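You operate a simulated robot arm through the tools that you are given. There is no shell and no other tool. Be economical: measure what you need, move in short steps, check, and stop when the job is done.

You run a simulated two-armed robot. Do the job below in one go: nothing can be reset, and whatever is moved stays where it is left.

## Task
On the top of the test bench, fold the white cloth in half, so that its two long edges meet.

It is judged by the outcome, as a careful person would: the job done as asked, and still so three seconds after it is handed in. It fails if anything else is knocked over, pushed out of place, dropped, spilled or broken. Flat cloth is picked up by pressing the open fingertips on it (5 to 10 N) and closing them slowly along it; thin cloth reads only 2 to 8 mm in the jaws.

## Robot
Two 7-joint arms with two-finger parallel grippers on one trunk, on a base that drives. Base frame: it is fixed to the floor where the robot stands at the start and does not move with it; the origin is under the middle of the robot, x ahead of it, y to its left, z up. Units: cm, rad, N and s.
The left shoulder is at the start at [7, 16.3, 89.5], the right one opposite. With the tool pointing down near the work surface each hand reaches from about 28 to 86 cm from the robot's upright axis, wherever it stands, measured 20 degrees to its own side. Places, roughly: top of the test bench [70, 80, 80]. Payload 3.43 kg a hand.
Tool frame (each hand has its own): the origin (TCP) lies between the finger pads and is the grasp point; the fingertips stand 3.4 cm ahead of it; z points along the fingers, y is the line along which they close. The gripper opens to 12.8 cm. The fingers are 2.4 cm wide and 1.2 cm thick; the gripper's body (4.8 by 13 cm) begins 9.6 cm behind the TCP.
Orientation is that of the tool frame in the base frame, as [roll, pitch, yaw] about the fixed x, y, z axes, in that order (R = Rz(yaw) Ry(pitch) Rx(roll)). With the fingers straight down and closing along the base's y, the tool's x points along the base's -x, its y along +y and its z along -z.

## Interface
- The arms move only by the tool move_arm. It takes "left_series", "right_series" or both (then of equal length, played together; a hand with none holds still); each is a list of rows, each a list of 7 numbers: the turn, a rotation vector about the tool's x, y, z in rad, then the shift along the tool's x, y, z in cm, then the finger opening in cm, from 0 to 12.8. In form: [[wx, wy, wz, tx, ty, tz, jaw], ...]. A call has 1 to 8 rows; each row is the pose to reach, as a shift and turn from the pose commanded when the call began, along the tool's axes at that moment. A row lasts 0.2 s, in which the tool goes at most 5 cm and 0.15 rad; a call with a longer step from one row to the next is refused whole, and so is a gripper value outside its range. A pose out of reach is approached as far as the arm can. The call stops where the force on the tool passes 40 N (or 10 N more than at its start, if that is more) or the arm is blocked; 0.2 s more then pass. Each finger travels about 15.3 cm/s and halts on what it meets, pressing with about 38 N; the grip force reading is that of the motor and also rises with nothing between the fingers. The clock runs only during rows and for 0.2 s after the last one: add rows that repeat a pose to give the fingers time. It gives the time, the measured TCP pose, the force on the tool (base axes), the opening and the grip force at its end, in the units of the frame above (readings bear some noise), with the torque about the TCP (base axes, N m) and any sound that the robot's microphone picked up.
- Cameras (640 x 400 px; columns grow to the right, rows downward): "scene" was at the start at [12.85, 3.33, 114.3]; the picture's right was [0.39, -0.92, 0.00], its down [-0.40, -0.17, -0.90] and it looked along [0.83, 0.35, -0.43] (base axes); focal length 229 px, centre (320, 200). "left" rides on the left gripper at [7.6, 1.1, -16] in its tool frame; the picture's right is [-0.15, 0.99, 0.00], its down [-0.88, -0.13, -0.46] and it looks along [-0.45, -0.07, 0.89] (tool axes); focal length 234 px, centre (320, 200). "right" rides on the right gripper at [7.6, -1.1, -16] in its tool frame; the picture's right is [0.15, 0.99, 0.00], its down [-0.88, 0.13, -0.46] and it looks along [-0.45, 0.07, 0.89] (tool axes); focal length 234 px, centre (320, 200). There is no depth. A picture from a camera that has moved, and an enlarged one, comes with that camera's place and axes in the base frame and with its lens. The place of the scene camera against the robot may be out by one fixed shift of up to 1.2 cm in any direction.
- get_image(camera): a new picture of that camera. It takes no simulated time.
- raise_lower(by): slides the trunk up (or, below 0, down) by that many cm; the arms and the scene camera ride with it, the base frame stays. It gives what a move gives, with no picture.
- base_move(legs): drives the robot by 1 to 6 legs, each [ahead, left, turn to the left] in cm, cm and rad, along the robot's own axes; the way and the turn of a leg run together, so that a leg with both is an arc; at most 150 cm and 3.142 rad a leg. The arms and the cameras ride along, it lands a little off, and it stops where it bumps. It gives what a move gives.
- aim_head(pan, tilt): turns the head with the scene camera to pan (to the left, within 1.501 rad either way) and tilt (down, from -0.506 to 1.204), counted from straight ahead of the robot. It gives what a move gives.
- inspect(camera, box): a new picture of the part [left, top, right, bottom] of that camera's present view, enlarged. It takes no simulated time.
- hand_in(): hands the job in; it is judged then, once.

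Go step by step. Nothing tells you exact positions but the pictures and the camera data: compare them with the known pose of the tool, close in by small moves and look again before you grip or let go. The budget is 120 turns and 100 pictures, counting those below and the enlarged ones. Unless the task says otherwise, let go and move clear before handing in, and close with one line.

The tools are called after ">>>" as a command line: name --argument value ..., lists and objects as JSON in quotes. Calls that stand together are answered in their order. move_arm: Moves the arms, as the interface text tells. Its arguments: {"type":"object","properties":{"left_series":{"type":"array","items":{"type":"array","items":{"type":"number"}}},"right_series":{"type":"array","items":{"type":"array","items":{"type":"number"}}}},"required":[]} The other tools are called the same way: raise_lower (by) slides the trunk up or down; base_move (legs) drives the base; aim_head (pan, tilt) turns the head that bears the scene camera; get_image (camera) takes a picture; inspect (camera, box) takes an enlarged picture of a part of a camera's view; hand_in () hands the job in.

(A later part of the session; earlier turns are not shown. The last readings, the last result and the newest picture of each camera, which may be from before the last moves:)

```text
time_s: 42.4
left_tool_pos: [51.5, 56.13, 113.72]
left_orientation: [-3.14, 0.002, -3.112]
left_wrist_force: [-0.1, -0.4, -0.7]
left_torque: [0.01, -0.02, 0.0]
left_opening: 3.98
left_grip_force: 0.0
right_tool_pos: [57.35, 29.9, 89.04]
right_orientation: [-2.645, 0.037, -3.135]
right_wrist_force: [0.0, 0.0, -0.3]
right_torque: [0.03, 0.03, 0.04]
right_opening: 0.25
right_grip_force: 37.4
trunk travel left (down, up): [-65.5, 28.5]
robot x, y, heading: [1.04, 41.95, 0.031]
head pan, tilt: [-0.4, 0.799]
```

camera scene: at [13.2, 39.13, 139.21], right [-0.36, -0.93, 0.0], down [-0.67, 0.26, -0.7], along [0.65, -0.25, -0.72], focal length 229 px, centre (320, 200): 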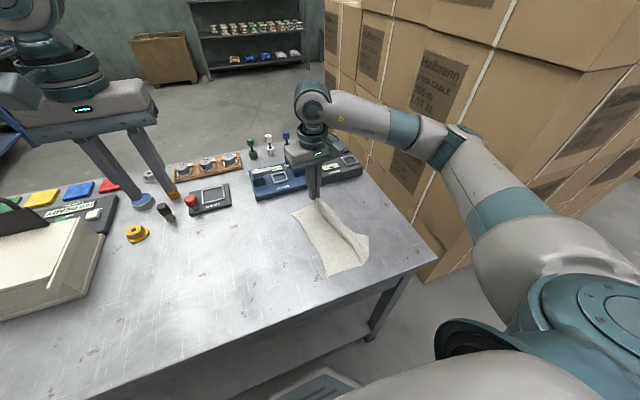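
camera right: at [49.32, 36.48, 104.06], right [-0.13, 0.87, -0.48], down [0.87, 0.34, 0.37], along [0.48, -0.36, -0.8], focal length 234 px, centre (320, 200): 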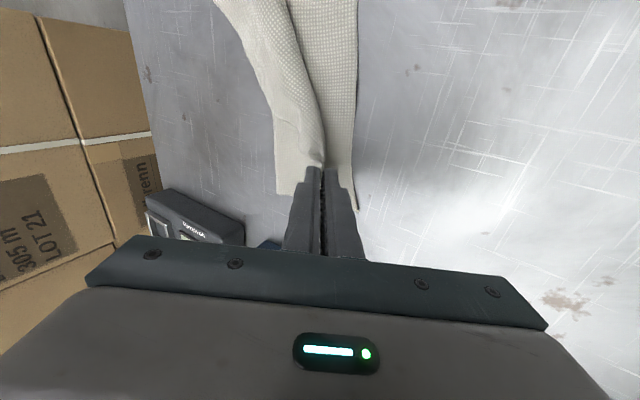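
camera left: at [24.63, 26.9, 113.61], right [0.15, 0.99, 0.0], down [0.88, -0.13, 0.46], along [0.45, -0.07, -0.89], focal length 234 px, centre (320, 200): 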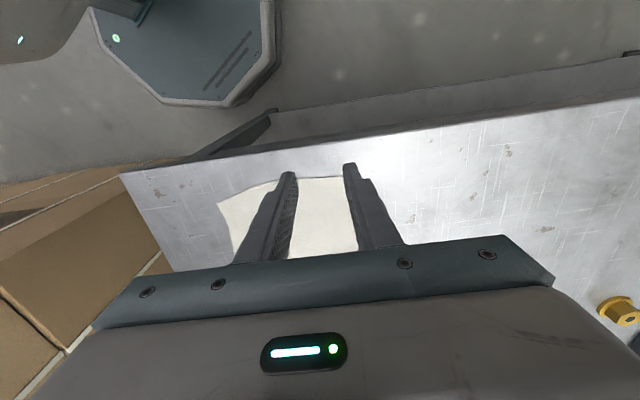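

>>> move_arm --right_series '[[0, 0, 0, 0, 0, 0, 0.5], [0, 0, 0, 0, 0, 0, 0.9], [0, 0, 0, 0, -0.1, -0.1, 1.2], [0, 0, 0, 0, -0.1, -0.1, 1.2], [0, 0, 0, 0, -0.1, -1, 1.2], [0, 0, 0, 0, -0.1, -2.5, 1.3]]'

>>> inspect --camera "scene" --box '[270, 130, 410, 290]'

>>> get_image --camera "right"

```text
time_s: 43.8
left_tool_pos: [51.52, 56.34, 113.76]
left_orientation: [-3.139, 0.002, -3.113]
left_wrist_force: [0.2, 0.7, -0.5]
left_torque: [0.01, -0.03, 0.02]
left_opening: 4.0
left_grip_force: 0.0
right_tool_pos: [57.11, 31.17, 91.38]
right_orientation: [-2.642, 0.036, -3.133]
right_wrist_force: [-0.4, 0.1, -0.5]
right_torque: [-0.01, 0.04, 0.01]
right_opening: 1.31
right_grip_force: 0.0
trunk travel left (down, up): [-65.5, 28.5]
robot x, y, heading: [1.7, 41.96, 0.029]
head pan, tilt: [-0.4, 0.799]
```

```text
2.50 times, centred on (340, 210) of scene
camera zoom: at [13.14, 39.15, 139.22], right [-0.36, -0.93, 0.0], down [-0.67, 0.26, -0.7], along [0.65, -0.25, -0.72], focal length 573 px, centre (270, 175)
```

zoom: 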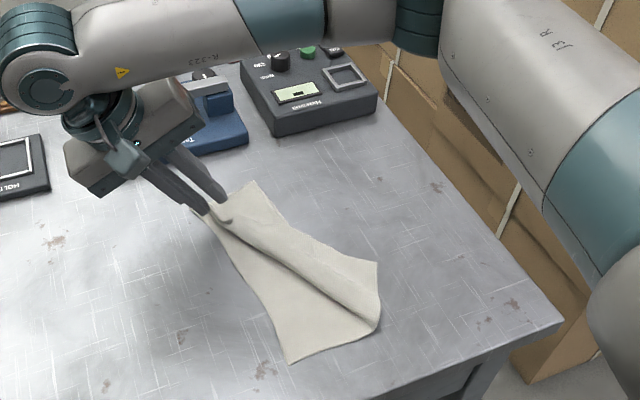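

```text
69 pictures are left
camera right: at [49.27, 37.74, 105.71], right [-0.14, 0.87, -0.48], down [0.87, 0.34, 0.37], along [0.48, -0.36, -0.8], focal length 234 px, centre (320, 200)
```

right: 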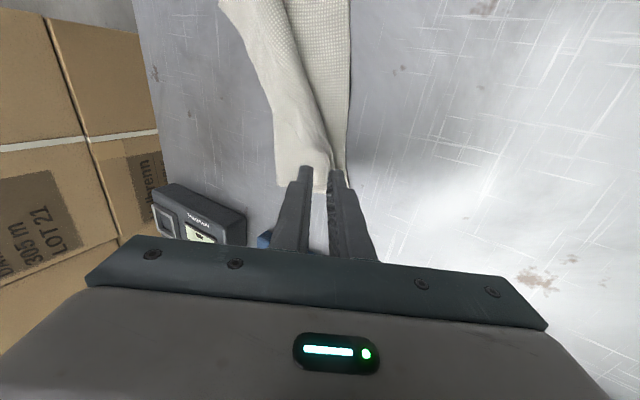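

Released. I'll back out along the tool axis, lift, and look at the cloth from above.

>>> move_arm --right_series '[[0, 0, 0, 0, 0, -2, 1.3], [0, 0, 0, 0, 0, -5, 1.3], [-0.1, 0, 0, 0, 0, -9, 2], [-0.2, 0, 0, 2, 0, -13, 4], [-0.3, 0, 0, 4, 0, -15, 4], [-0.4, 0, 0, 6, 0, -15, 4], [-0.5, 0, 0, 8, 0, -15, 4]]'

>>> inspect --camera "scene" --box '[270, 130, 410, 290]'

>>> get_image --camera "right"

```text
time_s: 45.4
left_tool_pos: [51.47, 56.19, 113.6]
left_orientation: [-3.141, 0.002, -3.116]
left_wrist_force: [0.3, 0.0, 1.0]
left_torque: [0.04, -0.01, 0.0]
left_opening: 3.98
left_grip_force: 0.2
right_tool_pos: [48.66, 37.91, 104.33]
right_orientation: [3.139, 0.035, -3.135]
right_wrist_force: [0.8, 0.4, -0.4]
right_torque: [0.01, 0.02, 0.0]
right_opening: 3.97
right_grip_force: 0.1
trunk travel left (down, up): [-65.5, 28.5]
robot x, y, heading: [1.05, 41.99, 0.03]
head pan, tilt: [-0.4, 0.799]
```

```text
2.50 times, centred on (340, 210) of scene
camera zoom: at [13.13, 39.01, 139.22], right [-0.36, -0.93, 0.0], down [-0.67, 0.26, -0.7], along [0.65, -0.25, -0.72], focal length 573 px, centre (270, 175)
```

zoom: 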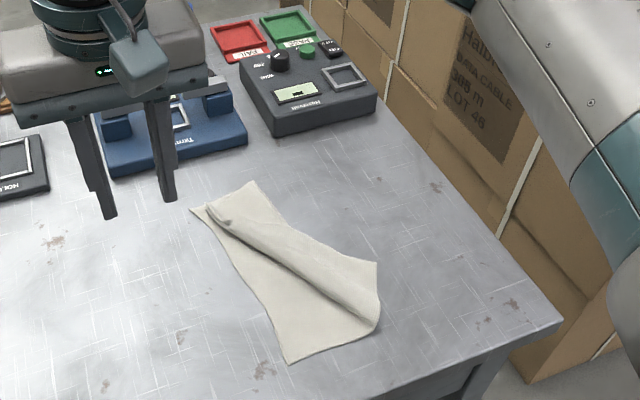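

```text
67 pictures are left
camera right: at [40.63, 36.73, 119.99], right [-0.15, 0.99, 0.0], down [0.86, 0.13, 0.49], along [0.48, 0.07, -0.87], focal length 234 px, centre (320, 200)
```

right: 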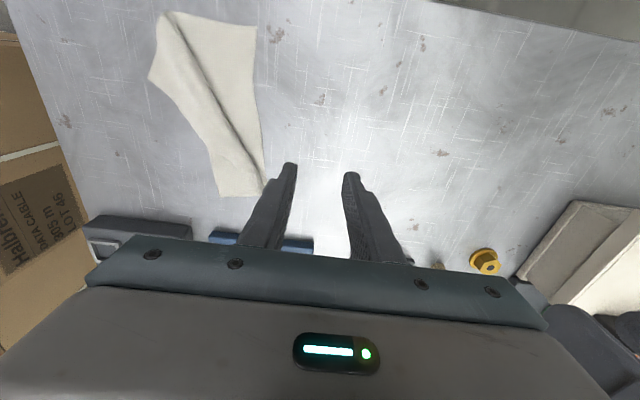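

>>> inspect --camera "scene" --box '[310, 190, 380, 280]'

>>> inspect --camera "right" --box '[130, 0, 310, 210]'

```text
4.44 times, centred on (345, 235) of scene
camera zoom: at [13.13, 39.01, 139.22], right [-0.36, -0.93, 0.0], down [-0.67, 0.26, -0.7], along [0.65, -0.25, -0.72], focal length 1019 px, centre (209, 44)
```

zoom: 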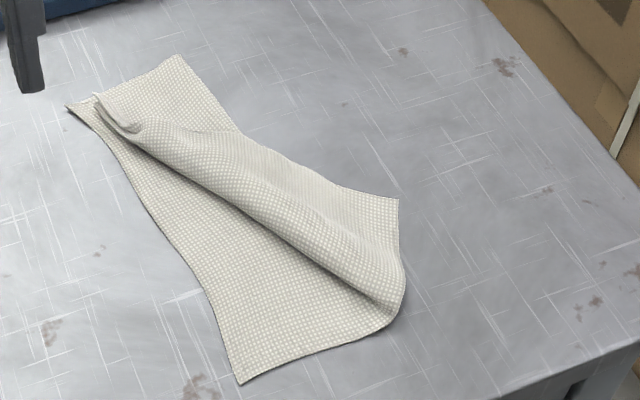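

```text
1.90 times, centred on (220, 105) of right
camera zoom: at [40.63, 36.73, 119.99], right [-0.15, 0.99, 0.0], down [0.86, 0.13, 0.49], along [0.48, 0.07, -0.87], focal length 446 px, centre (510, 381)
```

zoom: 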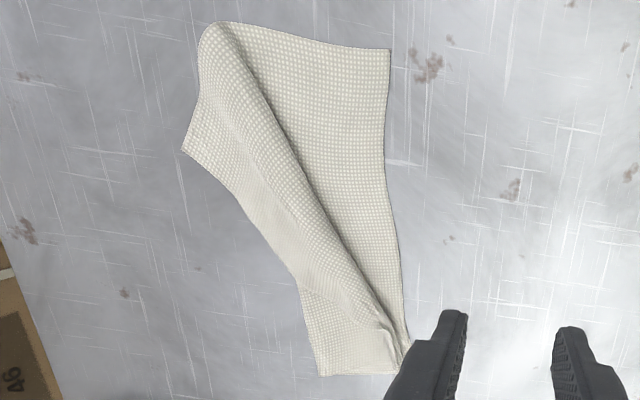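

The far corner now sits by its partner, and the near corner C has been pulled to about (44.8, 14.2) as a single-layer point. I'll move the right hand over C for a corner pinch.

>>> move_arm --right_series '[[0, -0.035, 0, 0.8, -4.5, 0, 3], [0, -0.035, 0, 1.6, -9, 0, 3], [0, -0.035, 0, 2.4, -13.5, 0, 3], [0, -0.035, 0, 3.2, -18, 2, 3], [0, -0.035, 0, 3.8, -22, 5, 3], [0, -0.035, 0, 3.8, -22.6, 9, 3], [0, -0.035, 0, 3.8, -22.6, 12, 3]]'

>>> get_image --camera "right"

>>> inspect --camera "scene" --box '[300, 190, 400, 290]'

```text
refused: row 5 steps farther than a row can; nothing moved
```

```text
64 pictures are left
camera right: at [40.63, 36.73, 119.99], right [-0.15, 0.99, 0.0], down [0.86, 0.13, 0.49], along [0.48, 0.07, -0.87], focal length 234 px, centre (320, 200)
```

right: 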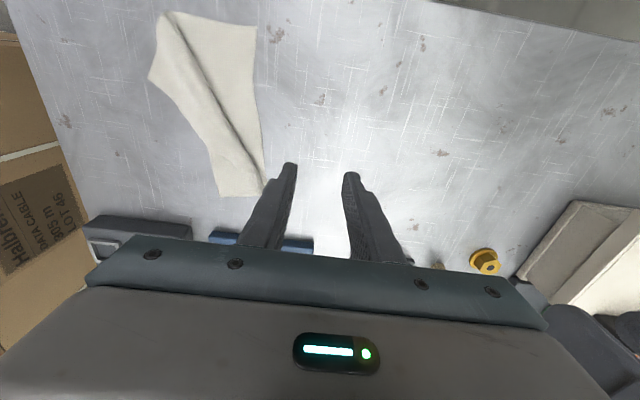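

```text
4.00 times, centred on (350, 240) of scene
camera zoom: at [13.13, 39.01, 139.22], right [-0.36, -0.93, 0.0], down [-0.67, 0.26, -0.7], along [0.65, -0.25, -0.72], focal length 917 px, centre (200, 40)
```

zoom: 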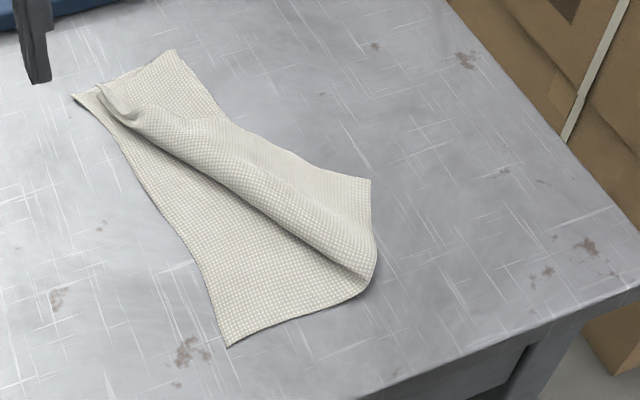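

That call was refused because one step was too long, so I'll resend it with smaller steps.

>>> move_arm --right_series '[[0, -0.035, 0, 0.8, -4.5, 0, 3], [0, -0.035, 0, 1.6, -9, 0, 3], [0, -0.035, 0, 2.4, -13.5, 0, 3], [0, -0.035, 0, 3.2, -18, 1, 3], [0, -0.035, 0, 3.8, -21.5, 3.5, 3], [0, -0.035, 0, 3.8, -22.6, 7, 3], [0, -0.035, 0, 3.8, -22.6, 10, 3], [0, -0.035, 0, 3.8, -22.6, 12, 3]]'

>>> get_image --camera "right"

>>> inspect --camera "scene" --box '[300, 190, 400, 290]'

```text
time_s: 47.2
left_tool_pos: [51.54, 56.14, 113.67]
left_orientation: [-3.142, 0.002, -3.115]
left_wrist_force: [-0.5, -0.4, 0.4]
left_torque: [0.01, -0.01, 0.0]
left_opening: 4.0
left_grip_force: 0.2
right_tool_pos: [45.3, 15.67, 92.24]
right_orientation: [3.139, 0.072, -3.136]
right_wrist_force: [-1.1, 0.2, -0.4]
right_torque: [-0.02, 0.01, 0.0]
right_opening: 3.0
right_grip_force: 0.1
trunk travel left (down, up): [-65.5, 28.5]
robot x, y, heading: [1.41, 42.12, 0.029]
head pan, tilt: [-0.4, 0.799]
```

```text
62 pictures are left
camera right: at [36.85, 14.57, 107.65], right [-0.15, 0.99, -0.01], down [0.84, 0.14, 0.52], along [0.51, 0.07, -0.86], focal length 234 px, centre (320, 200)
```

right: 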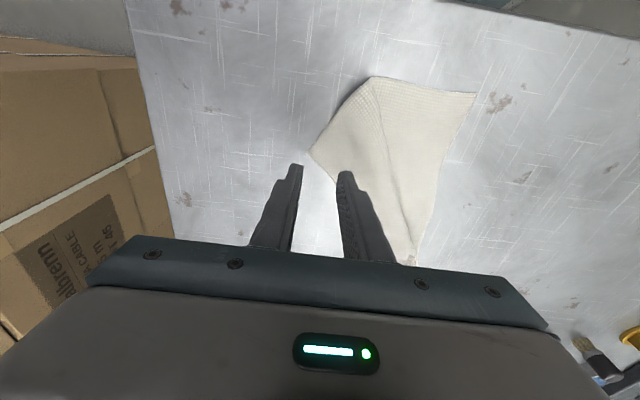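

```text
4.00 times, centred on (350, 240) of scene
camera zoom: at [13.17, 39.06, 139.22], right [-0.36, -0.93, 0.0], down [-0.67, 0.26, -0.7], along [0.65, -0.25, -0.72], focal length 917 px, centre (200, 40)
```

zoom: 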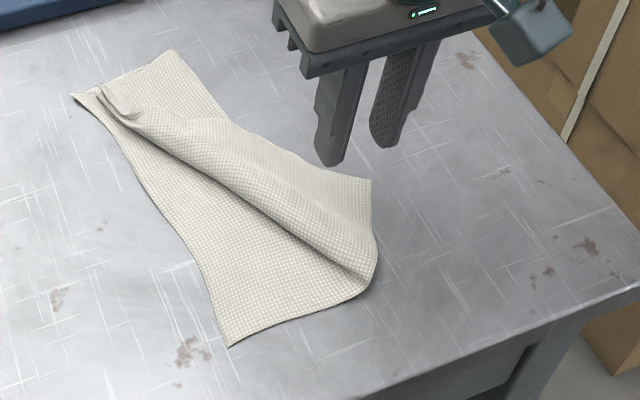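

C measures (44.8, 14.5). I'll correct the small pitch and descend to just above contact.

>>> move_arm --right_series '[[0, 0.036, 0, 0.3, 0, 1.2, 3], [0, 0.072, 0, 0.6, 0, 2.4, 3], [0, 0.072, 0, 0.6, 0, 3.2, 3], [0, 0.072, 0, 0.6, 0, 3.4, 3], [0, 0.072, 0, 0.6, 0, 3.4, 3]]'

>>> get_image --camera "right"

>>> inspect --camera "scene" --box '[300, 190, 400, 290]'

```text
time_s: 48.4
left_tool_pos: [51.45, 56.1, 113.61]
left_orientation: [-3.14, 0.001, -3.113]
left_wrist_force: [-0.4, -0.3, -0.4]
left_torque: [0.01, -0.02, 0.02]
left_opening: 3.96
left_grip_force: 0.1
right_tool_pos: [45.0, 15.62, 88.57]
right_orientation: [3.142, -0.001, -3.135]
right_wrist_force: [0.1, 0.2, -0.1]
right_torque: [0.03, 0.01, -0.03]
right_opening: 3.0
right_grip_force: 0.1
trunk travel left (down, up): [-65.5, 28.5]
robot x, y, heading: [1.18, 41.69, 0.03]
head pan, tilt: [-0.4, 0.799]
```

```text
60 pictures are left
camera right: at [37.65, 14.47, 104.65], right [-0.15, 0.99, 0.0], down [0.88, 0.14, 0.46], along [0.45, 0.07, -0.89], focal length 234 px, centre (320, 200)
```

right: 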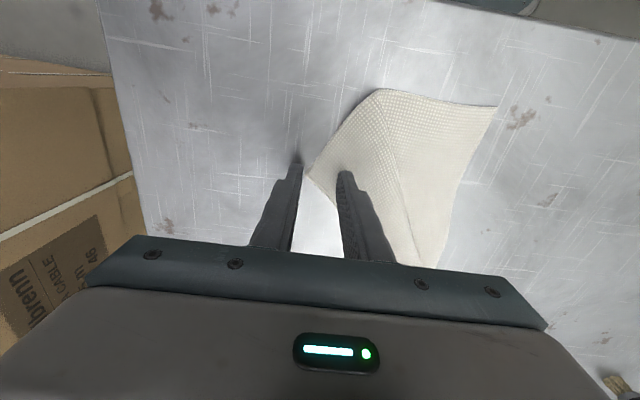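

```text
4.00 times, centred on (350, 240) of scene
camera zoom: at [13.16, 39.09, 139.21], right [-0.36, -0.93, 0.0], down [-0.67, 0.26, -0.7], along [0.65, -0.25, -0.72], focal length 917 px, centre (200, 40)
```

zoom: 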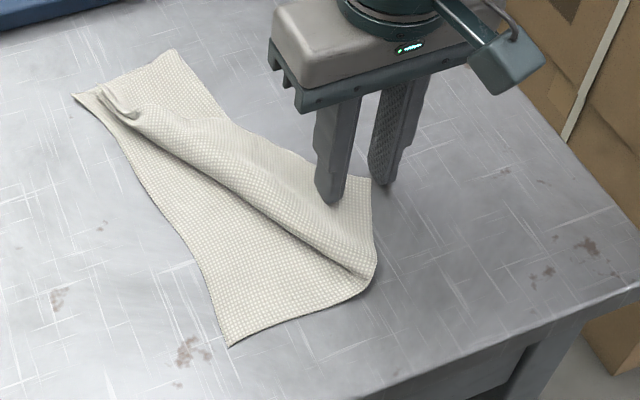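

>>> move_arm --right_series '[[0, 0, 0, 0.5, -0.1, -0.1, 3], [0, 0, 0, 0.9, -0.2, 0, 3], [0, 0, 0, 0.9, -0.2, 0.1, 3], [0, 0, 0, 0.9, -0.2, 0.17, 3], [0, 0, 0, 0.9, -0.2, 0.17, 3]]'

```text
time_s: 49.6
left_tool_pos: [51.34, 56.25, 113.74]
left_orientation: [-3.14, 0.001, -3.114]
left_wrist_force: [-0.6, 1.1, 0.2]
left_torque: [0.01, 0.02, 0.0]
left_opening: 3.98
left_grip_force: 0.2
right_tool_pos: [44.16, 15.34, 88.6]
right_orientation: [3.139, 0.003, -3.133]
right_wrist_force: [0.9, -1.0, 23.0]
right_torque: [0.44, 0.0, -0.05]
right_opening: 2.94
right_grip_force: 0.1
trunk travel left (down, up): [-65.5, 28.5]
robot x, y, heading: [1.35, 42.39, 0.033]
head pan, tilt: [-0.4, 0.799]
```

>>> move_arm --right_series '[[0, 0, 0, 0, 0, -0.12, 3], [0, 0, 0, 0, 0, -0.12, 2.6], [0, 0, 0, 0, 0, -0.12, 2.2], [0, 0, 0, 0, 0, -0.12, 1.8], [0, 0, 0, 0, 0, -0.12, 1.4], [0, 0, 0, 0, 0, -0.12, 1], [0, 0, 0, 0, 0, -0.12, 0.6], [0, 0, 0, 0, 0, -0.12, 0.2]]'

>>> get_image --camera "right"

>>> inspect --camera "scene" --box '[300, 190, 400, 290]'

```text
time_s: 51.4
left_tool_pos: [51.35, 56.28, 113.67]
left_orientation: [-3.139, 0.002, -3.113]
left_wrist_force: [0.5, 0.2, -0.1]
left_torque: [0.03, -0.02, 0.01]
left_opening: 4.01
left_grip_force: 0.1
right_tool_pos: [44.26, 15.32, 88.55]
right_orientation: [3.139, 0.001, -3.134]
right_wrist_force: [0.2, 1.1, 12.6]
right_torque: [0.04, -0.02, 0.0]
right_opening: 0.18
right_grip_force: 37.1
trunk travel left (down, up): [-65.5, 28.5]
robot x, y, heading: [1.13, 42.29, 0.03]
head pan, tilt: [-0.4, 0.799]
```

```text
58 pictures are left
camera right: at [36.81, 14.22, 104.51], right [-0.15, 0.99, 0.0], down [0.88, 0.14, 0.46], along [0.45, 0.07, -0.89], focal length 234 px, centre (320, 200)
```

right: 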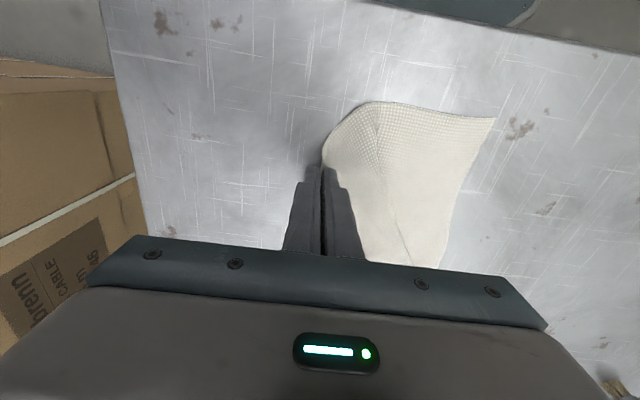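

```text
4.00 times, centred on (350, 240) of scene
camera zoom: at [13.06, 39.15, 139.23], right [-0.36, -0.93, 0.0], down [-0.67, 0.26, -0.7], along [0.65, -0.25, -0.72], focal length 917 px, centre (200, 40)
```

zoom: 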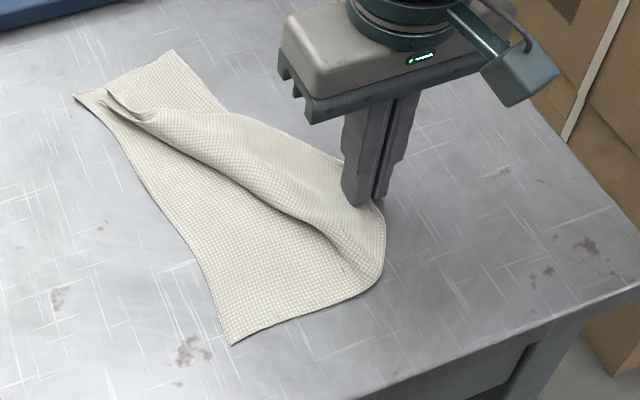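

>>> move_arm --right_series '[[0, 0, 0, 0, 0, 0, 0], [0, 0, 0, 0, 0, -0.5, 0], [0, 0, 0, 0.2, 0.5, -1.5, 0], [0, 0, 0, 0.4, 1, -3, 0], [0, 0, 0, 0.6, 1.5, -4.5, 0]]'

>>> inspect --camera "scene" --box '[300, 190, 400, 290]'

```text
time_s: 52.6
left_tool_pos: [51.43, 56.23, 113.63]
left_orientation: [-3.139, 0.004, -3.114]
left_wrist_force: [-0.4, -0.5, -0.2]
left_torque: [-0.05, -0.01, -0.03]
left_opening: 4.02
left_grip_force: 0.2
right_tool_pos: [43.66, 16.84, 93.13]
right_orientation: [3.141, -0.002, -3.135]
right_wrist_force: [0.3, -0.2, -0.2]
right_torque: [-0.02, 0.03, 0.0]
right_opening: 0.18
right_grip_force: 37.2
trunk travel left (down, up): [-65.5, 28.5]
robot x, y, heading: [1.26, 41.97, 0.033]
head pan, tilt: [-0.4, 0.799]
```

```text
4.00 times, centred on (350, 240) of scene
camera zoom: at [13.17, 39.13, 139.21], right [-0.36, -0.93, 0.0], down [-0.67, 0.26, -0.7], along [0.65, -0.25, -0.72], focal length 917 px, centre (200, 40)
```

zoom: 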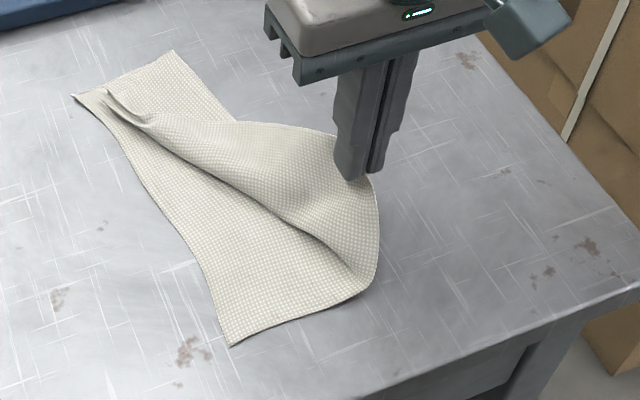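

The corner is held. I'll carry it in an arc to the opposite corner D at (36.6, 28.0), tilting the palm outward as before.

>>> move_arm --right_series '[[0, 0, 0, 0.7, 1.5, -1.5, 0], [0.04, -0.01, -0.04, 1.5, 3.2, -2.7, 0], [0.11, -0.025, -0.11, 2.4, 5.0, -3.1, 0], [0.19, -0.045, -0.19, 3.3, 6.8, -2.4, 0], [0.27, -0.065, -0.27, 4.2, 8.4, -0.9, 0], [0.35, -0.085, -0.35, 5.1, 9.8, 0.8, 0], [0.42, -0.105, -0.42, 5.8, 10.7, 2.3, 0], [0.489, -0.125, -0.489, 6.0, 11.0, 3.2, 0]]'

>>> inspect --camera "scene" --box '[280, 190, 400, 310]'

>>> get_image --camera "right"

```text
time_s: 54.4
left_tool_pos: [51.36, 56.41, 113.6]
left_orientation: [-3.139, 0.002, -3.115]
left_wrist_force: [0.4, 0.1, -0.3]
left_torque: [-0.02, 0.01, 0.0]
left_opening: 3.99
left_grip_force: 0.1
right_tool_pos: [37.72, 27.97, 89.9]
right_orientation: [-2.642, -0.002, -2.639]
right_wrist_force: [0.7, 0.5, 0.8]
right_torque: [0.06, -0.01, -0.01]
right_opening: 0.17
right_grip_force: 36.7
right hand out of reach, approached as far as the arm can: row 6, 7
trunk travel left (down, up): [-65.5, 28.5]
robot x, y, heading: [1.46, 41.99, 0.026]
head pan, tilt: [-0.4, 0.799]
```

```text
3.33 times, centred on (340, 250) of scene
camera zoom: at [13.16, 39.18, 139.22], right [-0.36, -0.93, 0.0], down [-0.67, 0.26, -0.7], along [0.65, -0.25, -0.72], focal length 764 px, centre (253, 33)
```

zoom: 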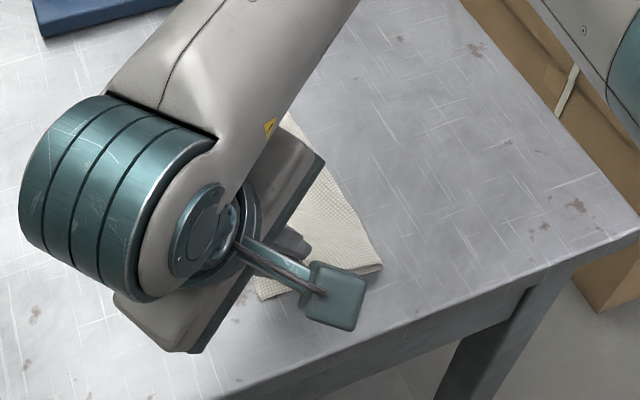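

```text
54 pictures are left
camera right: at [28.06, 30.33, 104.4], right [-0.55, 0.69, -0.47], down [0.61, 0.72, 0.34], along [0.57, -0.11, -0.81], focal length 234 px, centre (320, 200)
```

right: 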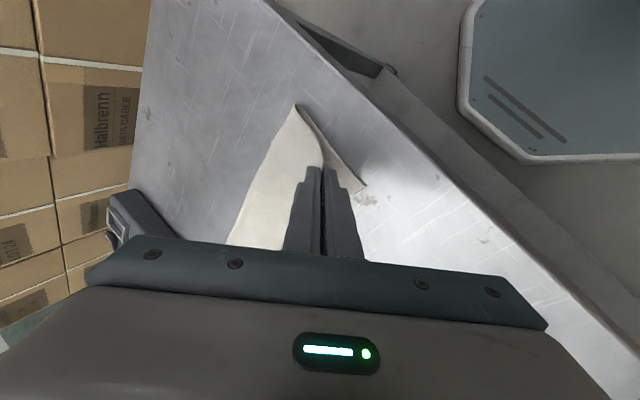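

The bottom layer has shifted slightly, and its corner D is now near (36.6, 29.8). I'll move the held corner about 1.5 cm further and lower it to contact.

>>> move_arm --right_series '[[0, 0, 0, -0.36, 0.58, -0.3, 0], [0, 0, 0, -0.72, 1.15, -0.6, 0], [0, 0, 0, -0.72, 1.35, -0.3, 0], [0, 0, 0, -0.72, 1.51, 0.03, 0], [0, 0, 0, -0.72, 1.51, 0.03, 0]]'

>>> get_image --camera "right"

```text
time_s: 55.6
left_tool_pos: [51.58, 56.26, 113.66]
left_orientation: [-3.14, 0.003, -3.114]
left_wrist_force: [1.0, 0.5, 0.2]
left_torque: [-0.01, 0.02, -0.01]
left_opening: 4.01
left_grip_force: 0.0
right_tool_pos: [37.57, 29.28, 89.08]
right_orientation: [-2.644, -0.002, -2.637]
right_wrist_force: [0.0, -0.1, -0.2]
right_torque: [0.07, -0.02, -0.04]
right_opening: 0.17
right_grip_force: 37.0
trunk travel left (down, up): [-65.5, 28.5]
robot x, y, heading: [1.33, 42.36, 0.031]
head pan, tilt: [-0.4, 0.799]
```

```text
53 pictures are left
camera right: at [27.92, 31.41, 103.68], right [-0.55, 0.69, -0.47], down [0.61, 0.72, 0.34], along [0.57, -0.1, -0.81], focal length 234 px, centre (320, 200)
```

right: 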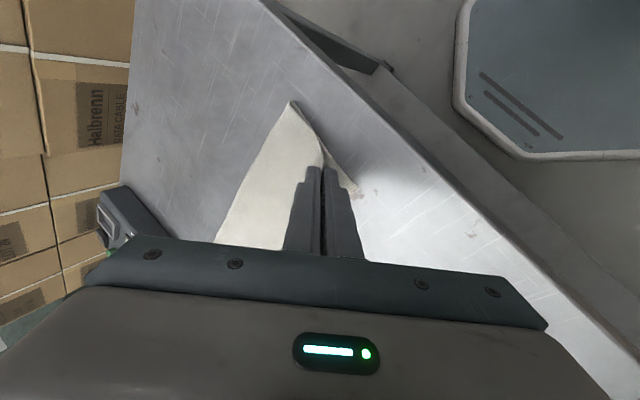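

The near corners look aligned. I'll release and back out along the tool axis.

>>> move_arm --right_series '[[0, 0, 0, 0, 0, 0, 0.5], [0, 0, 0, 0, 0, 0, 0.9], [0, 0, 0, 0, 0, -0.1, 1.2], [0, 0, 0, 0, 0, -0.1, 1.2], [0, 0, 0, 0, 0, -1.2, 1.2], [0, 0, 0, 0, 0, -3, 1.3], [0, 0, 0, 0, 0, -6, 1.5], [0, 0, 0, 0, 0, -10, 2]]'

>>> get_image --camera "right"

```text
time_s: 57.4
left_tool_pos: [51.41, 56.36, 113.68]
left_orientation: [-3.139, 0.001, -3.114]
left_wrist_force: [0.0, -0.5, -0.3]
left_torque: [-0.01, 0.03, -0.02]
left_opening: 3.98
left_grip_force: 0.1
right_tool_pos: [35.16, 33.71, 97.76]
right_orientation: [-2.642, -0.002, -2.637]
right_wrist_force: [-0.1, 0.3, 0.3]
right_torque: [-0.01, -0.02, 0.03]
right_opening: 2.03
right_grip_force: 0.1
trunk travel left (down, up): [-65.5, 28.5]
robot x, y, heading: [1.35, 41.93, 0.027]
head pan, tilt: [-0.4, 0.799]
```

```text
52 pictures are left
camera right: at [25.48, 35.86, 112.42], right [-0.55, 0.69, -0.47], down [0.61, 0.72, 0.34], along [0.57, -0.1, -0.81], focal length 234 px, centre (320, 200)
```

right: 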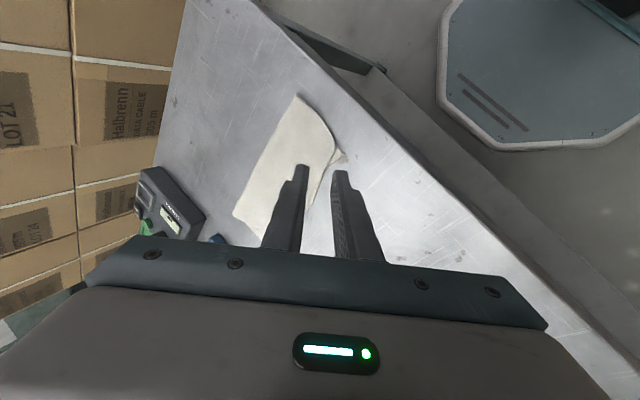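

>>> move_arm --right_series '[[0, 0, 0, -1, -1, -3.5, 3], [-0.1, 0, 0, -3.5, -2, -6, 3], [-0.2, 0, 0, -7, -3, -6, 3], [-0.3, 0, 0, -10, -4, -5, 3], [-0.4, 0, 0, -12.5, -5, -4.5, 3], [-0.5, 0, 0, -13.3, -5.5, -4.4, 3]]'

>>> inspect --camera "scene" --box '[280, 180, 400, 300]'

>>> get_image --camera "right"

```text
time_s: 58.8
left_tool_pos: [51.36, 56.06, 113.68]
left_orientation: [3.141, 0.0, -3.113]
left_wrist_force: [0.1, 0.2, -1.4]
left_torque: [0.02, -0.03, 0.01]
left_opening: 3.97
left_grip_force: 0.1
right_tool_pos: [48.42, 37.59, 104.44]
right_orientation: [3.139, 0.0, -2.634]
right_wrist_force: [-0.4, 0.0, 1.4]
right_torque: [0.03, -0.03, 0.03]
right_opening: 3.01
right_grip_force: 0.0
trunk travel left (down, up): [-65.5, 28.5]
robot x, y, heading: [0.92, 42.24, 0.03]
head pan, tilt: [-0.4, 0.799]
```

```text
3.33 times, centred on (340, 240) of scene
camera zoom: at [13.2, 38.99, 139.21], right [-0.36, -0.93, 0.0], down [-0.67, 0.26, -0.7], along [0.65, -0.25, -0.72], focal length 764 px, centre (253, 67)
```

zoom: 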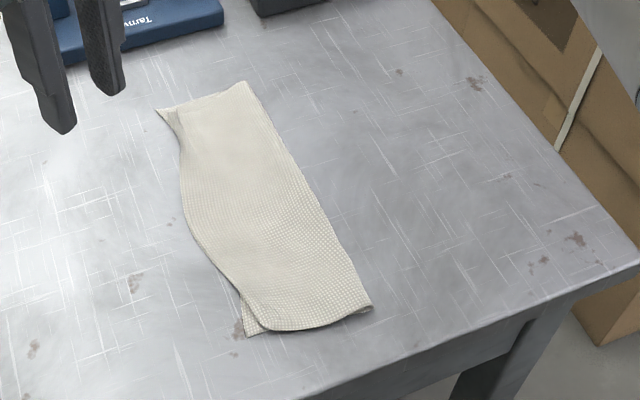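

```text
50 pictures are left
camera right: at [42.52, 32.88, 120.43], right [-0.61, 0.79, 0.0], down [0.71, 0.54, 0.46], along [0.36, 0.28, -0.89], focal length 234 px, centre (320, 200)
```

right: 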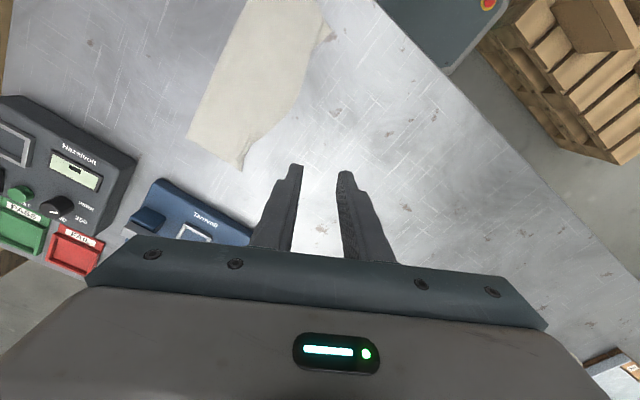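

That's a good fold. I'll zoom in to judge how well the edges match.

>>> inspect --camera "scene" --box '[303, 198, 358, 286]'

```text
4.55 times, centred on (330, 242) of scene
camera zoom: at [13.2, 38.99, 139.21], right [-0.36, -0.93, 0.0], down [-0.67, 0.26, -0.7], along [0.65, -0.25, -0.72], focal length 1042 px, centre (272, 9)
```

zoom: 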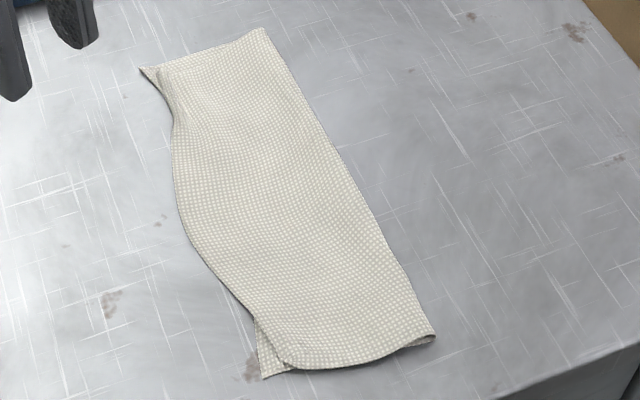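

>>> move_arm --right_series '[[0, 0, 0, 4, 1.5, 1, 3], [0, 0, 0, 8, 3, 2, 3], [0, 0, 0, 9.9, 3.7, 2, 3]]'

>>> get_image --camera "right"

>>> inspect --camera "right" --box '[210, 40, 350, 180]'

```text
time_s: 59.6
left_tool_pos: [51.49, 56.18, 113.63]
left_orientation: [-3.14, 0.002, -3.113]
left_wrist_force: [0.8, -0.5, -0.2]
left_torque: [0.01, 0.0, -0.01]
left_opening: 3.99
left_grip_force: 0.0
right_tool_pos: [37.73, 36.2, 102.63]
right_orientation: [3.14, -0.001, -2.635]
right_wrist_force: [-0.3, -0.6, 0.1]
right_torque: [0.02, 0.01, -0.03]
right_opening: 2.99
right_grip_force: 0.0
trunk travel left (down, up): [-65.5, 28.5]
robot x, y, heading: [0.89, 42.68, 0.031]
head pan, tilt: [-0.4, 0.799]
```

```text
48 pictures are left
camera right: at [31.81, 31.53, 118.55], right [-0.61, 0.79, 0.0], down [0.71, 0.54, 0.46], along [0.36, 0.28, -0.89], focal length 234 px, centre (320, 200)
```

right: 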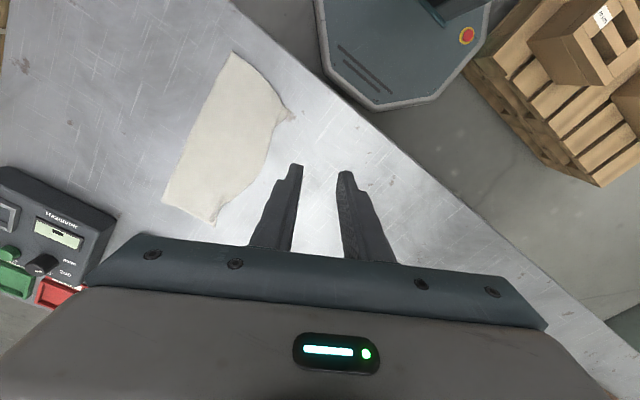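

```text
2.86 times, centred on (280, 110) of right
camera zoom: at [31.81, 31.53, 118.55], right [-0.61, 0.79, 0.0], down [0.71, 0.54, 0.46], along [0.36, 0.28, -0.89], focal length 669 px, centre (434, 457)
```

zoom: 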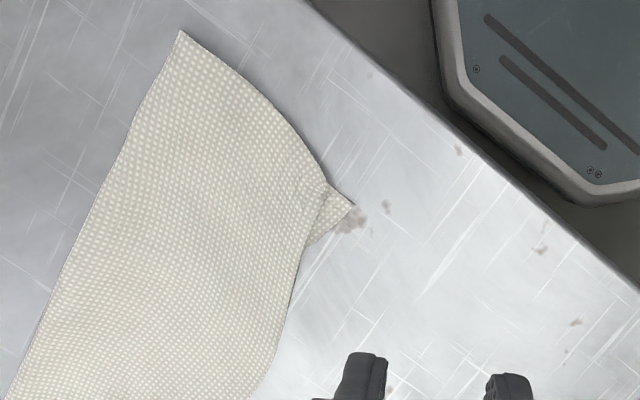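

The fold line and widths look right, but the near upper corner is tucked under by about 1.3 cm. I'll pinch the upper layer there, lift it so the flap hangs free, and lay it back from outside so it unrolls.

>>> move_arm --right_series '[[0, 0, 0, 0.7, -2.1, 2.5, 2.4], [0, 0, 0, 1.4, -4.2, 5, 2.4], [0, 0, 0, 2.1, -6.3, 8, 2.4], [0, 0, 0, 2.77, -8.3, 11, 2.4], [0, 0, 0, 2.77, -8.3, 12.5, 2.4], [0, 0, 0, 2.77, -8.3, 12.5, 2.4]]'

>>> get_image --camera "right"

```text
time_s: 61.0
left_tool_pos: [51.49, 56.23, 113.68]
left_orientation: [-3.141, 0.001, -3.114]
left_wrist_force: [0.2, -0.2, 0.4]
left_torque: [0.02, -0.02, -0.03]
left_opening: 3.99
left_grip_force: 0.1
right_tool_pos: [39.23, 27.38, 89.94]
right_orientation: [3.138, 0.002, -2.636]
right_wrist_force: [0.6, 0.2, 0.0]
right_torque: [-0.02, 0.03, 0.02]
right_opening: 2.39
right_grip_force: 0.0
trunk travel left (down, up): [-65.5, 28.5]
robot x, y, heading: [1.02, 41.75, 0.034]
head pan, tilt: [-0.4, 0.799]
```

```text
46 pictures are left
camera right: at [33.28, 22.75, 105.95], right [-0.61, 0.79, 0.0], down [0.71, 0.54, 0.46], along [0.36, 0.28, -0.89], focal length 234 px, centre (320, 200)
```

right: 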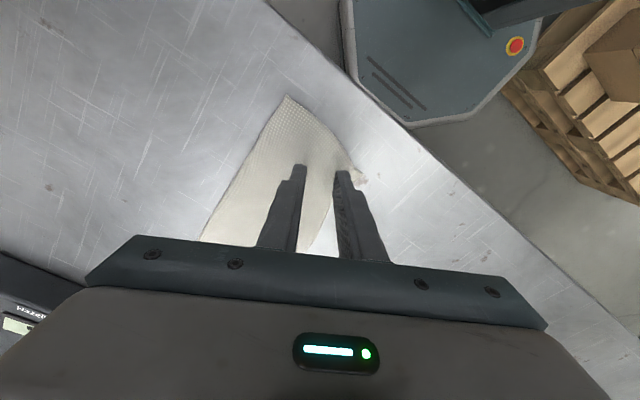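

>>> move_arm --right_series '[[0, 0, 0, 0.5, -0.4, 0.5, 2.4], [0, 0, 0, 0.5, -0.4, 0.9, 2.4], [0, 0, 0, 0.5, -0.4, 1.15, 2.4], [0, 0, 0, 0.5, -0.4, 1.25, 2.4], [0, 0, 0, 0.5, -0.4, 1.25, 2.4]]'

>>> inspect --camera "right" --box '[240, 80, 400, 220]'

```text
time_s: 62.2
left_tool_pos: [51.37, 56.12, 113.66]
left_orientation: [-3.14, 0.002, -3.113]
left_wrist_force: [0.2, -0.8, -0.3]
left_torque: [0.02, 0.0, 0.0]
left_opening: 3.96
left_grip_force: 0.1
right_tool_pos: [39.1, 26.74, 88.57]
right_orientation: [3.139, 0.002, -2.636]
right_wrist_force: [-0.6, -1.3, 7.0]
right_torque: [0.02, 0.07, -0.02]
right_opening: 2.37
right_grip_force: 0.0
trunk travel left (down, up): [-65.5, 28.5]
robot x, y, heading: [1.13, 42.05, 0.031]
head pan, tilt: [-0.4, 0.799]
```

```text
2.86 times, centred on (320, 150) of right
camera zoom: at [33.18, 22.19, 104.61], right [-0.61, 0.79, 0.0], down [0.71, 0.54, 0.46], along [0.36, 0.28, -0.89], focal length 669 px, centre (320, 343)
```

zoom: 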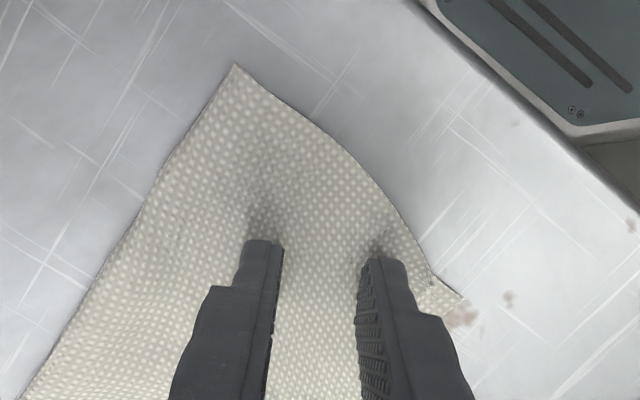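

Pressing at 7 N. I'll close slowly.

>>> move_arm --right_series '[[0, 0, 0, 0, 0, -0.03, 2.1], [0, 0, 0, 0, 0, -0.04, 1.8], [0, 0, 0, 0, 0, -0.05, 1.5], [0, 0, 0, 0, 0, -0.06, 1.2], [0, 0, 0, 0, 0, -0.06, 0.9], [0, 0, 0, 0, 0, -0.06, 0.6], [0, 0, 0, 0, 0, -0.06, 0.3], [0, 0, 0, 0, 0, -0.06, 0]]'

>>> inspect --camera "right" --box '[240, 80, 400, 220]'

```text
time_s: 64.0
left_tool_pos: [51.5, 56.15, 113.7]
left_orientation: [-3.14, -0.001, -3.114]
left_wrist_force: [-0.1, -0.2, -0.5]
left_torque: [-0.03, 0.01, 0.0]
left_opening: 3.98
left_grip_force: 0.0
right_tool_pos: [39.1, 26.89, 88.81]
right_orientation: [3.139, -0.001, -2.635]
right_wrist_force: [0.5, 0.3, 0.0]
right_torque: [0.04, 0.01, -0.01]
right_opening: 0.17
right_grip_force: 36.3
trunk travel left (down, up): [-65.5, 28.5]
robot x, y, heading: [0.95, 41.94, 0.034]
head pan, tilt: [-0.4, 0.799]
```

```text
2.86 times, centred on (320, 150) of right
camera zoom: at [33.24, 22.19, 104.76], right [-0.61, 0.79, 0.0], down [0.71, 0.54, 0.46], along [0.36, 0.28, -0.89], focal length 669 px, centre (320, 343)
```

zoom: 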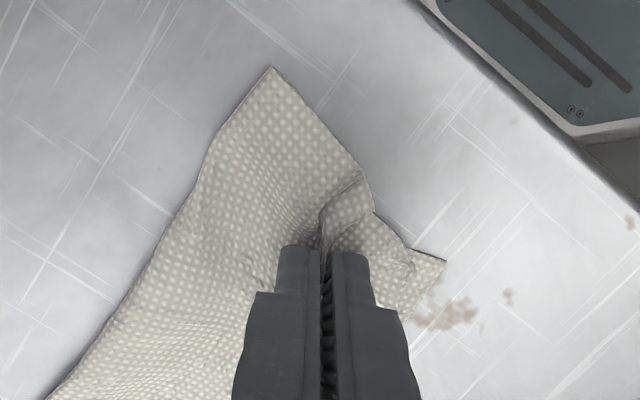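

Only the upper layer seems to be pinched (1.7 mm). I'll lift and look.

>>> move_arm --right_series '[[0, 0, 0, 0, 0, -0.5, 0], [0, 0, 0, 0, 0, -1.5, 0], [0, 0, 0, 0, 0.3, -2.8, 0], [0, 0, 0, 0, 0.6, -4.2, 0], [0, 0, 0, 0, 0.6, -4.2, 0]]'

>>> inspect --camera "right" --box '[200, 60, 420, 220]'

>>> inspect --camera "scene" --box '[290, 190, 390, 300]'

```text
time_s: 65.2
left_tool_pos: [51.33, 56.09, 113.64]
left_orientation: [-3.14, 0.002, -3.113]
left_wrist_force: [0.2, 1.0, -0.4]
left_torque: [-0.03, 0.01, -0.02]
left_opening: 4.0
left_grip_force: 0.1
right_tool_pos: [38.77, 27.37, 92.92]
right_orientation: [3.139, -0.002, -2.635]
right_wrist_force: [0.0, -0.6, -1.1]
right_torque: [-0.01, 0.03, -0.01]
right_opening: 0.2
right_grip_force: 36.4
trunk travel left (down, up): [-65.5, 28.5]
robot x, y, heading: [0.96, 42.06, 0.028]
head pan, tilt: [-0.4, 0.799]
```

```text
2.50 times, centred on (310, 140) of right
camera zoom: at [32.95, 22.63, 108.84], right [-0.61, 0.79, 0.0], down [0.71, 0.54, 0.45], along [0.36, 0.28, -0.89], focal length 585 px, centre (345, 350)
```

zoom: 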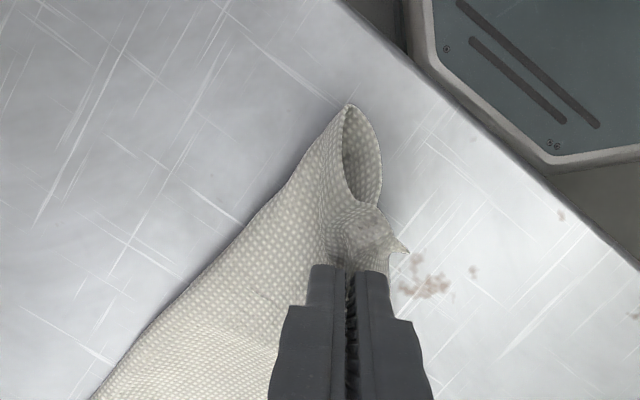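

```text
3.64 times, centred on (340, 245) of scene
camera zoom: at [13.17, 39.06, 139.21], right [-0.36, -0.93, 0.0], down [-0.67, 0.26, -0.7], along [0.65, -0.25, -0.72], focal length 833 px, centre (247, 36)
```

zoom: 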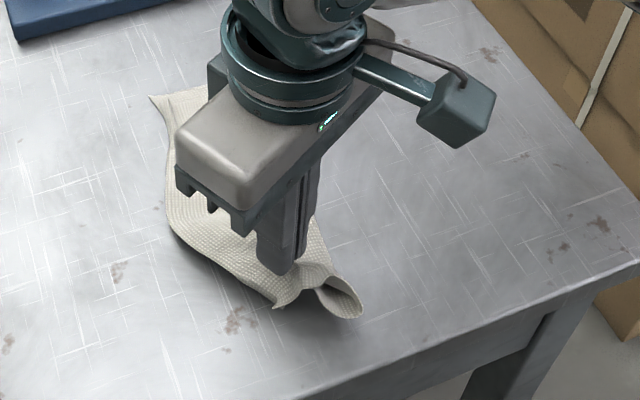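

>>> inspect --camera "right" --box '[300, 90, 370, 170]'

>>> inspect --camera "scene" --box '[330, 245, 375, 295]'

```text
5.00 times, centred on (335, 130) of right
camera zoom: at [32.95, 22.63, 108.84], right [-0.61, 0.79, 0.0], down [0.71, 0.54, 0.45], along [0.36, 0.28, -0.89], focal length 1171 px, centre (245, 550)
```

zoom: 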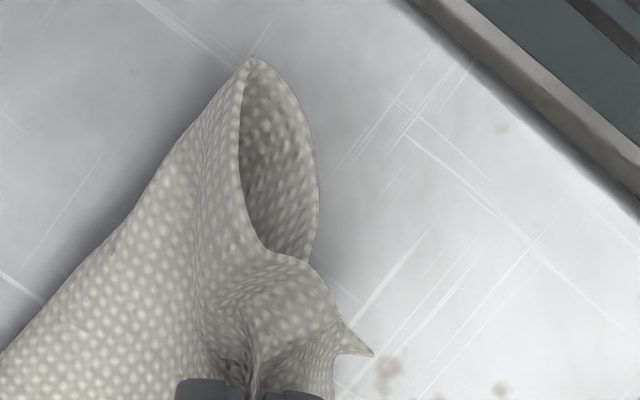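

```text
8.00 times, centred on (352, 270) of scene
camera zoom: at [13.17, 39.06, 139.21], right [-0.36, -0.93, 0.0], down [-0.67, 0.26, -0.7], along [0.65, -0.25, -0.72], focal length 1834 px, centre (60, -360)
```

zoom: 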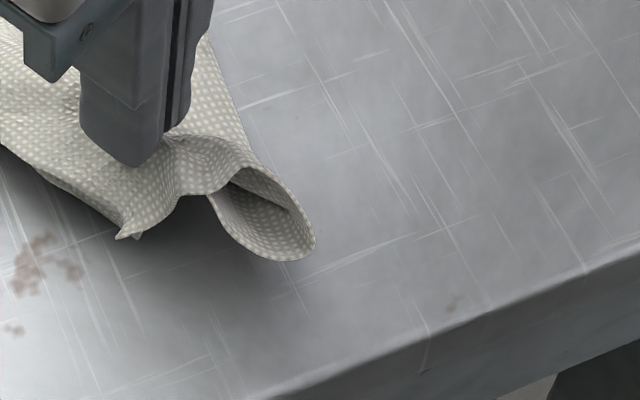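

Both layers were lifted after all, but now the two corners C and D hang together, well aligned. I'll swing them outward, lower, and draw back inward so both layers lie flat outward together.

>>> move_arm --right_series '[[0, 0, 0, 0, 1.2, 0, 0], [0, 0, 0, 0, 2.4, 0.2, 0], [0, 0, 0, 0, 3.4, 0.8, 0], [0, 0, 0, 0, 3.4, 1.8, 0], [0, 0, 0, 0, 3.2, 2.6, 0], [0, 0, 0, 0, 2.4, 3.0, 0], [0, 0, 0, 0, 1.6, 3.4, 0], [0, 0, 0, 0, 0.9, 3.7, 0]]'

>>> inspect --camera "right" --box '[240, 70, 400, 200]'

>>> inspect --camera "scene" --box '[300, 210, 380, 300]'

```text
time_s: 67.0
left_tool_pos: [51.45, 55.99, 113.69]
left_orientation: [-3.14, 0.001, -3.113]
left_wrist_force: [0.0, -0.5, 0.4]
left_torque: [-0.04, 0.0, -0.02]
left_opening: 3.99
left_grip_force: 0.0
right_tool_pos: [38.27, 28.18, 89.17]
right_orientation: [3.141, 0.0, -2.635]
right_wrist_force: [-0.4, -0.7, -0.2]
right_torque: [-0.01, 0.01, -0.06]
right_opening: 0.2
right_grip_force: 36.7
right hand out of reach, approached as far as the arm can: row 2, 3, 4, 5
trunk travel left (down, up): [-65.5, 28.5]
robot x, y, heading: [1.33, 41.99, 0.026]
head pan, tilt: [-0.4, 0.799]
```

```text
3.08 times, centred on (320, 135) of right
camera zoom: at [32.37, 23.51, 105.08], right [-0.61, 0.79, 0.0], down [0.71, 0.54, 0.46], along [0.36, 0.28, -0.89], focal length 720 px, centre (320, 400)
```

zoom: 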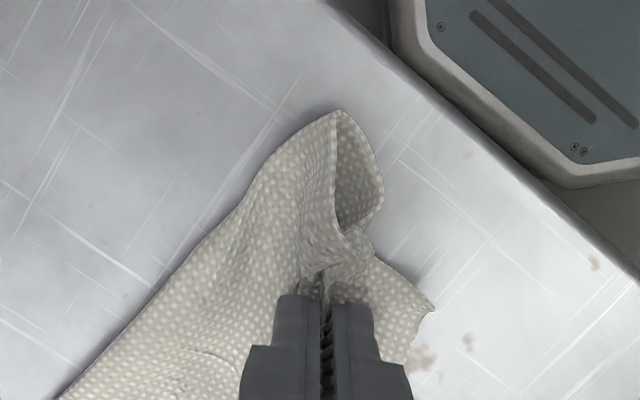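

```text
4.44 times, centred on (340, 255) of scene
camera zoom: at [13.16, 39.06, 139.21], right [-0.36, -0.93, 0.0], down [-0.67, 0.26, -0.7], along [0.65, -0.25, -0.72], focal length 1019 px, centre (231, -44)
```

zoom: 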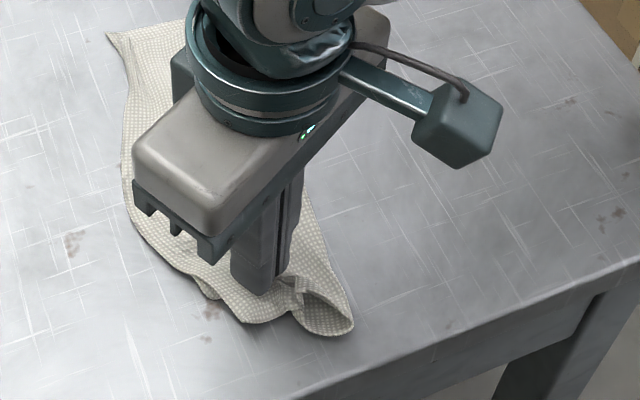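

Both corners now lie outward together. I'll lower slightly, open, and lift straight up.

>>> move_arm --right_series '[[0, 0, 0, 0, -0.3, 0.2, 0], [0, 0, 0, 0, -0.5, 0.4, 0], [0, 0, 0, 0, -0.5, 0.4, 0.6], [0, 0, 0, 0, -0.5, 0.4, 1.2], [0, 0, 0, 0, -0.5, 0.4, 1.8], [0, 0, 0, 0, -0.5, 0.2, 2.2], [0, 0, 0, 0, -0.5, -1, 2.4], [0, 0, 0, 0, -0.5, -3, 2.4]]'

>>> move_arm --right_series '[[0, 0, 0, 0, 0, -4, 2.4], [0, 0, 0, 0, 1, -8, 2.4], [0, 0, 0, -3, 3, -11, 2.4], [0, 0, 0, -7, 5, -12, 2.4], [0, 0, 0, -11, 6, -12, 2.4], [0, 0, 0, -12.5, 5, -12, 2.4]]'

>>> inspect --camera "scene" --box '[295, 195, 375, 290]'

```text
time_s: 68.8
left_tool_pos: [51.47, 56.12, 113.63]
left_orientation: [-3.141, 0.0, -3.114]
left_wrist_force: [0.2, 0.4, -0.3]
left_torque: [-0.01, -0.03, -0.01]
left_opening: 3.98
left_grip_force: 0.0
right_tool_pos: [38.67, 27.92, 92.08]
right_orientation: [3.141, -0.003, -2.636]
right_wrist_force: [0.5, 0.6, 0.5]
right_torque: [0.0, 0.01, -0.01]
right_opening: 2.43
right_grip_force: 0.0
trunk travel left (down, up): [-65.5, 28.5]
robot x, y, heading: [1.38, 42.07, 0.029]
head pan, tilt: [-0.4, 0.799]
```

```text
time_s: 70.2
left_tool_pos: [51.43, 56.09, 113.7]
left_orientation: [3.141, 0.002, -3.112]
left_wrist_force: [0.5, 0.5, 0.3]
left_torque: [0.07, -0.03, -0.01]
left_opening: 4.0
left_grip_force: 0.2
right_tool_pos: [47.18, 38.16, 104.01]
right_orientation: [3.137, -0.001, -2.635]
right_wrist_force: [0.3, 0.3, -1.1]
right_torque: [0.06, 0.03, -0.04]
right_opening: 2.39
right_grip_force: 0.0
trunk travel left (down, up): [-65.5, 28.5]
robot x, y, heading: [1.05, 41.67, 0.028]
head pan, tilt: [-0.4, 0.799]
```

```text
4.21 times, centred on (335, 242) of scene
camera zoom: at [13.17, 38.99, 139.21], right [-0.36, -0.93, 0.0], down [-0.67, 0.26, -0.7], along [0.65, -0.25, -0.72], focal length 965 px, centre (257, 21)
```

zoom: 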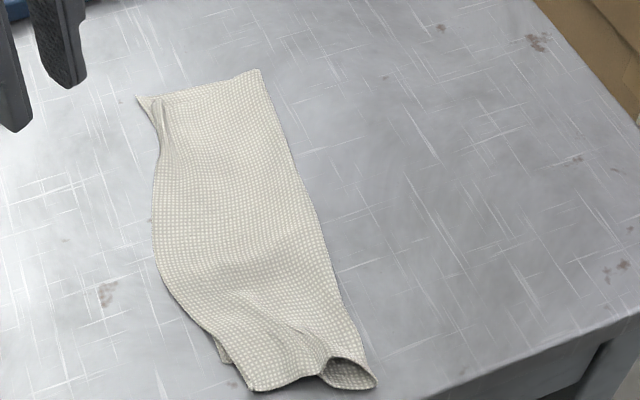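

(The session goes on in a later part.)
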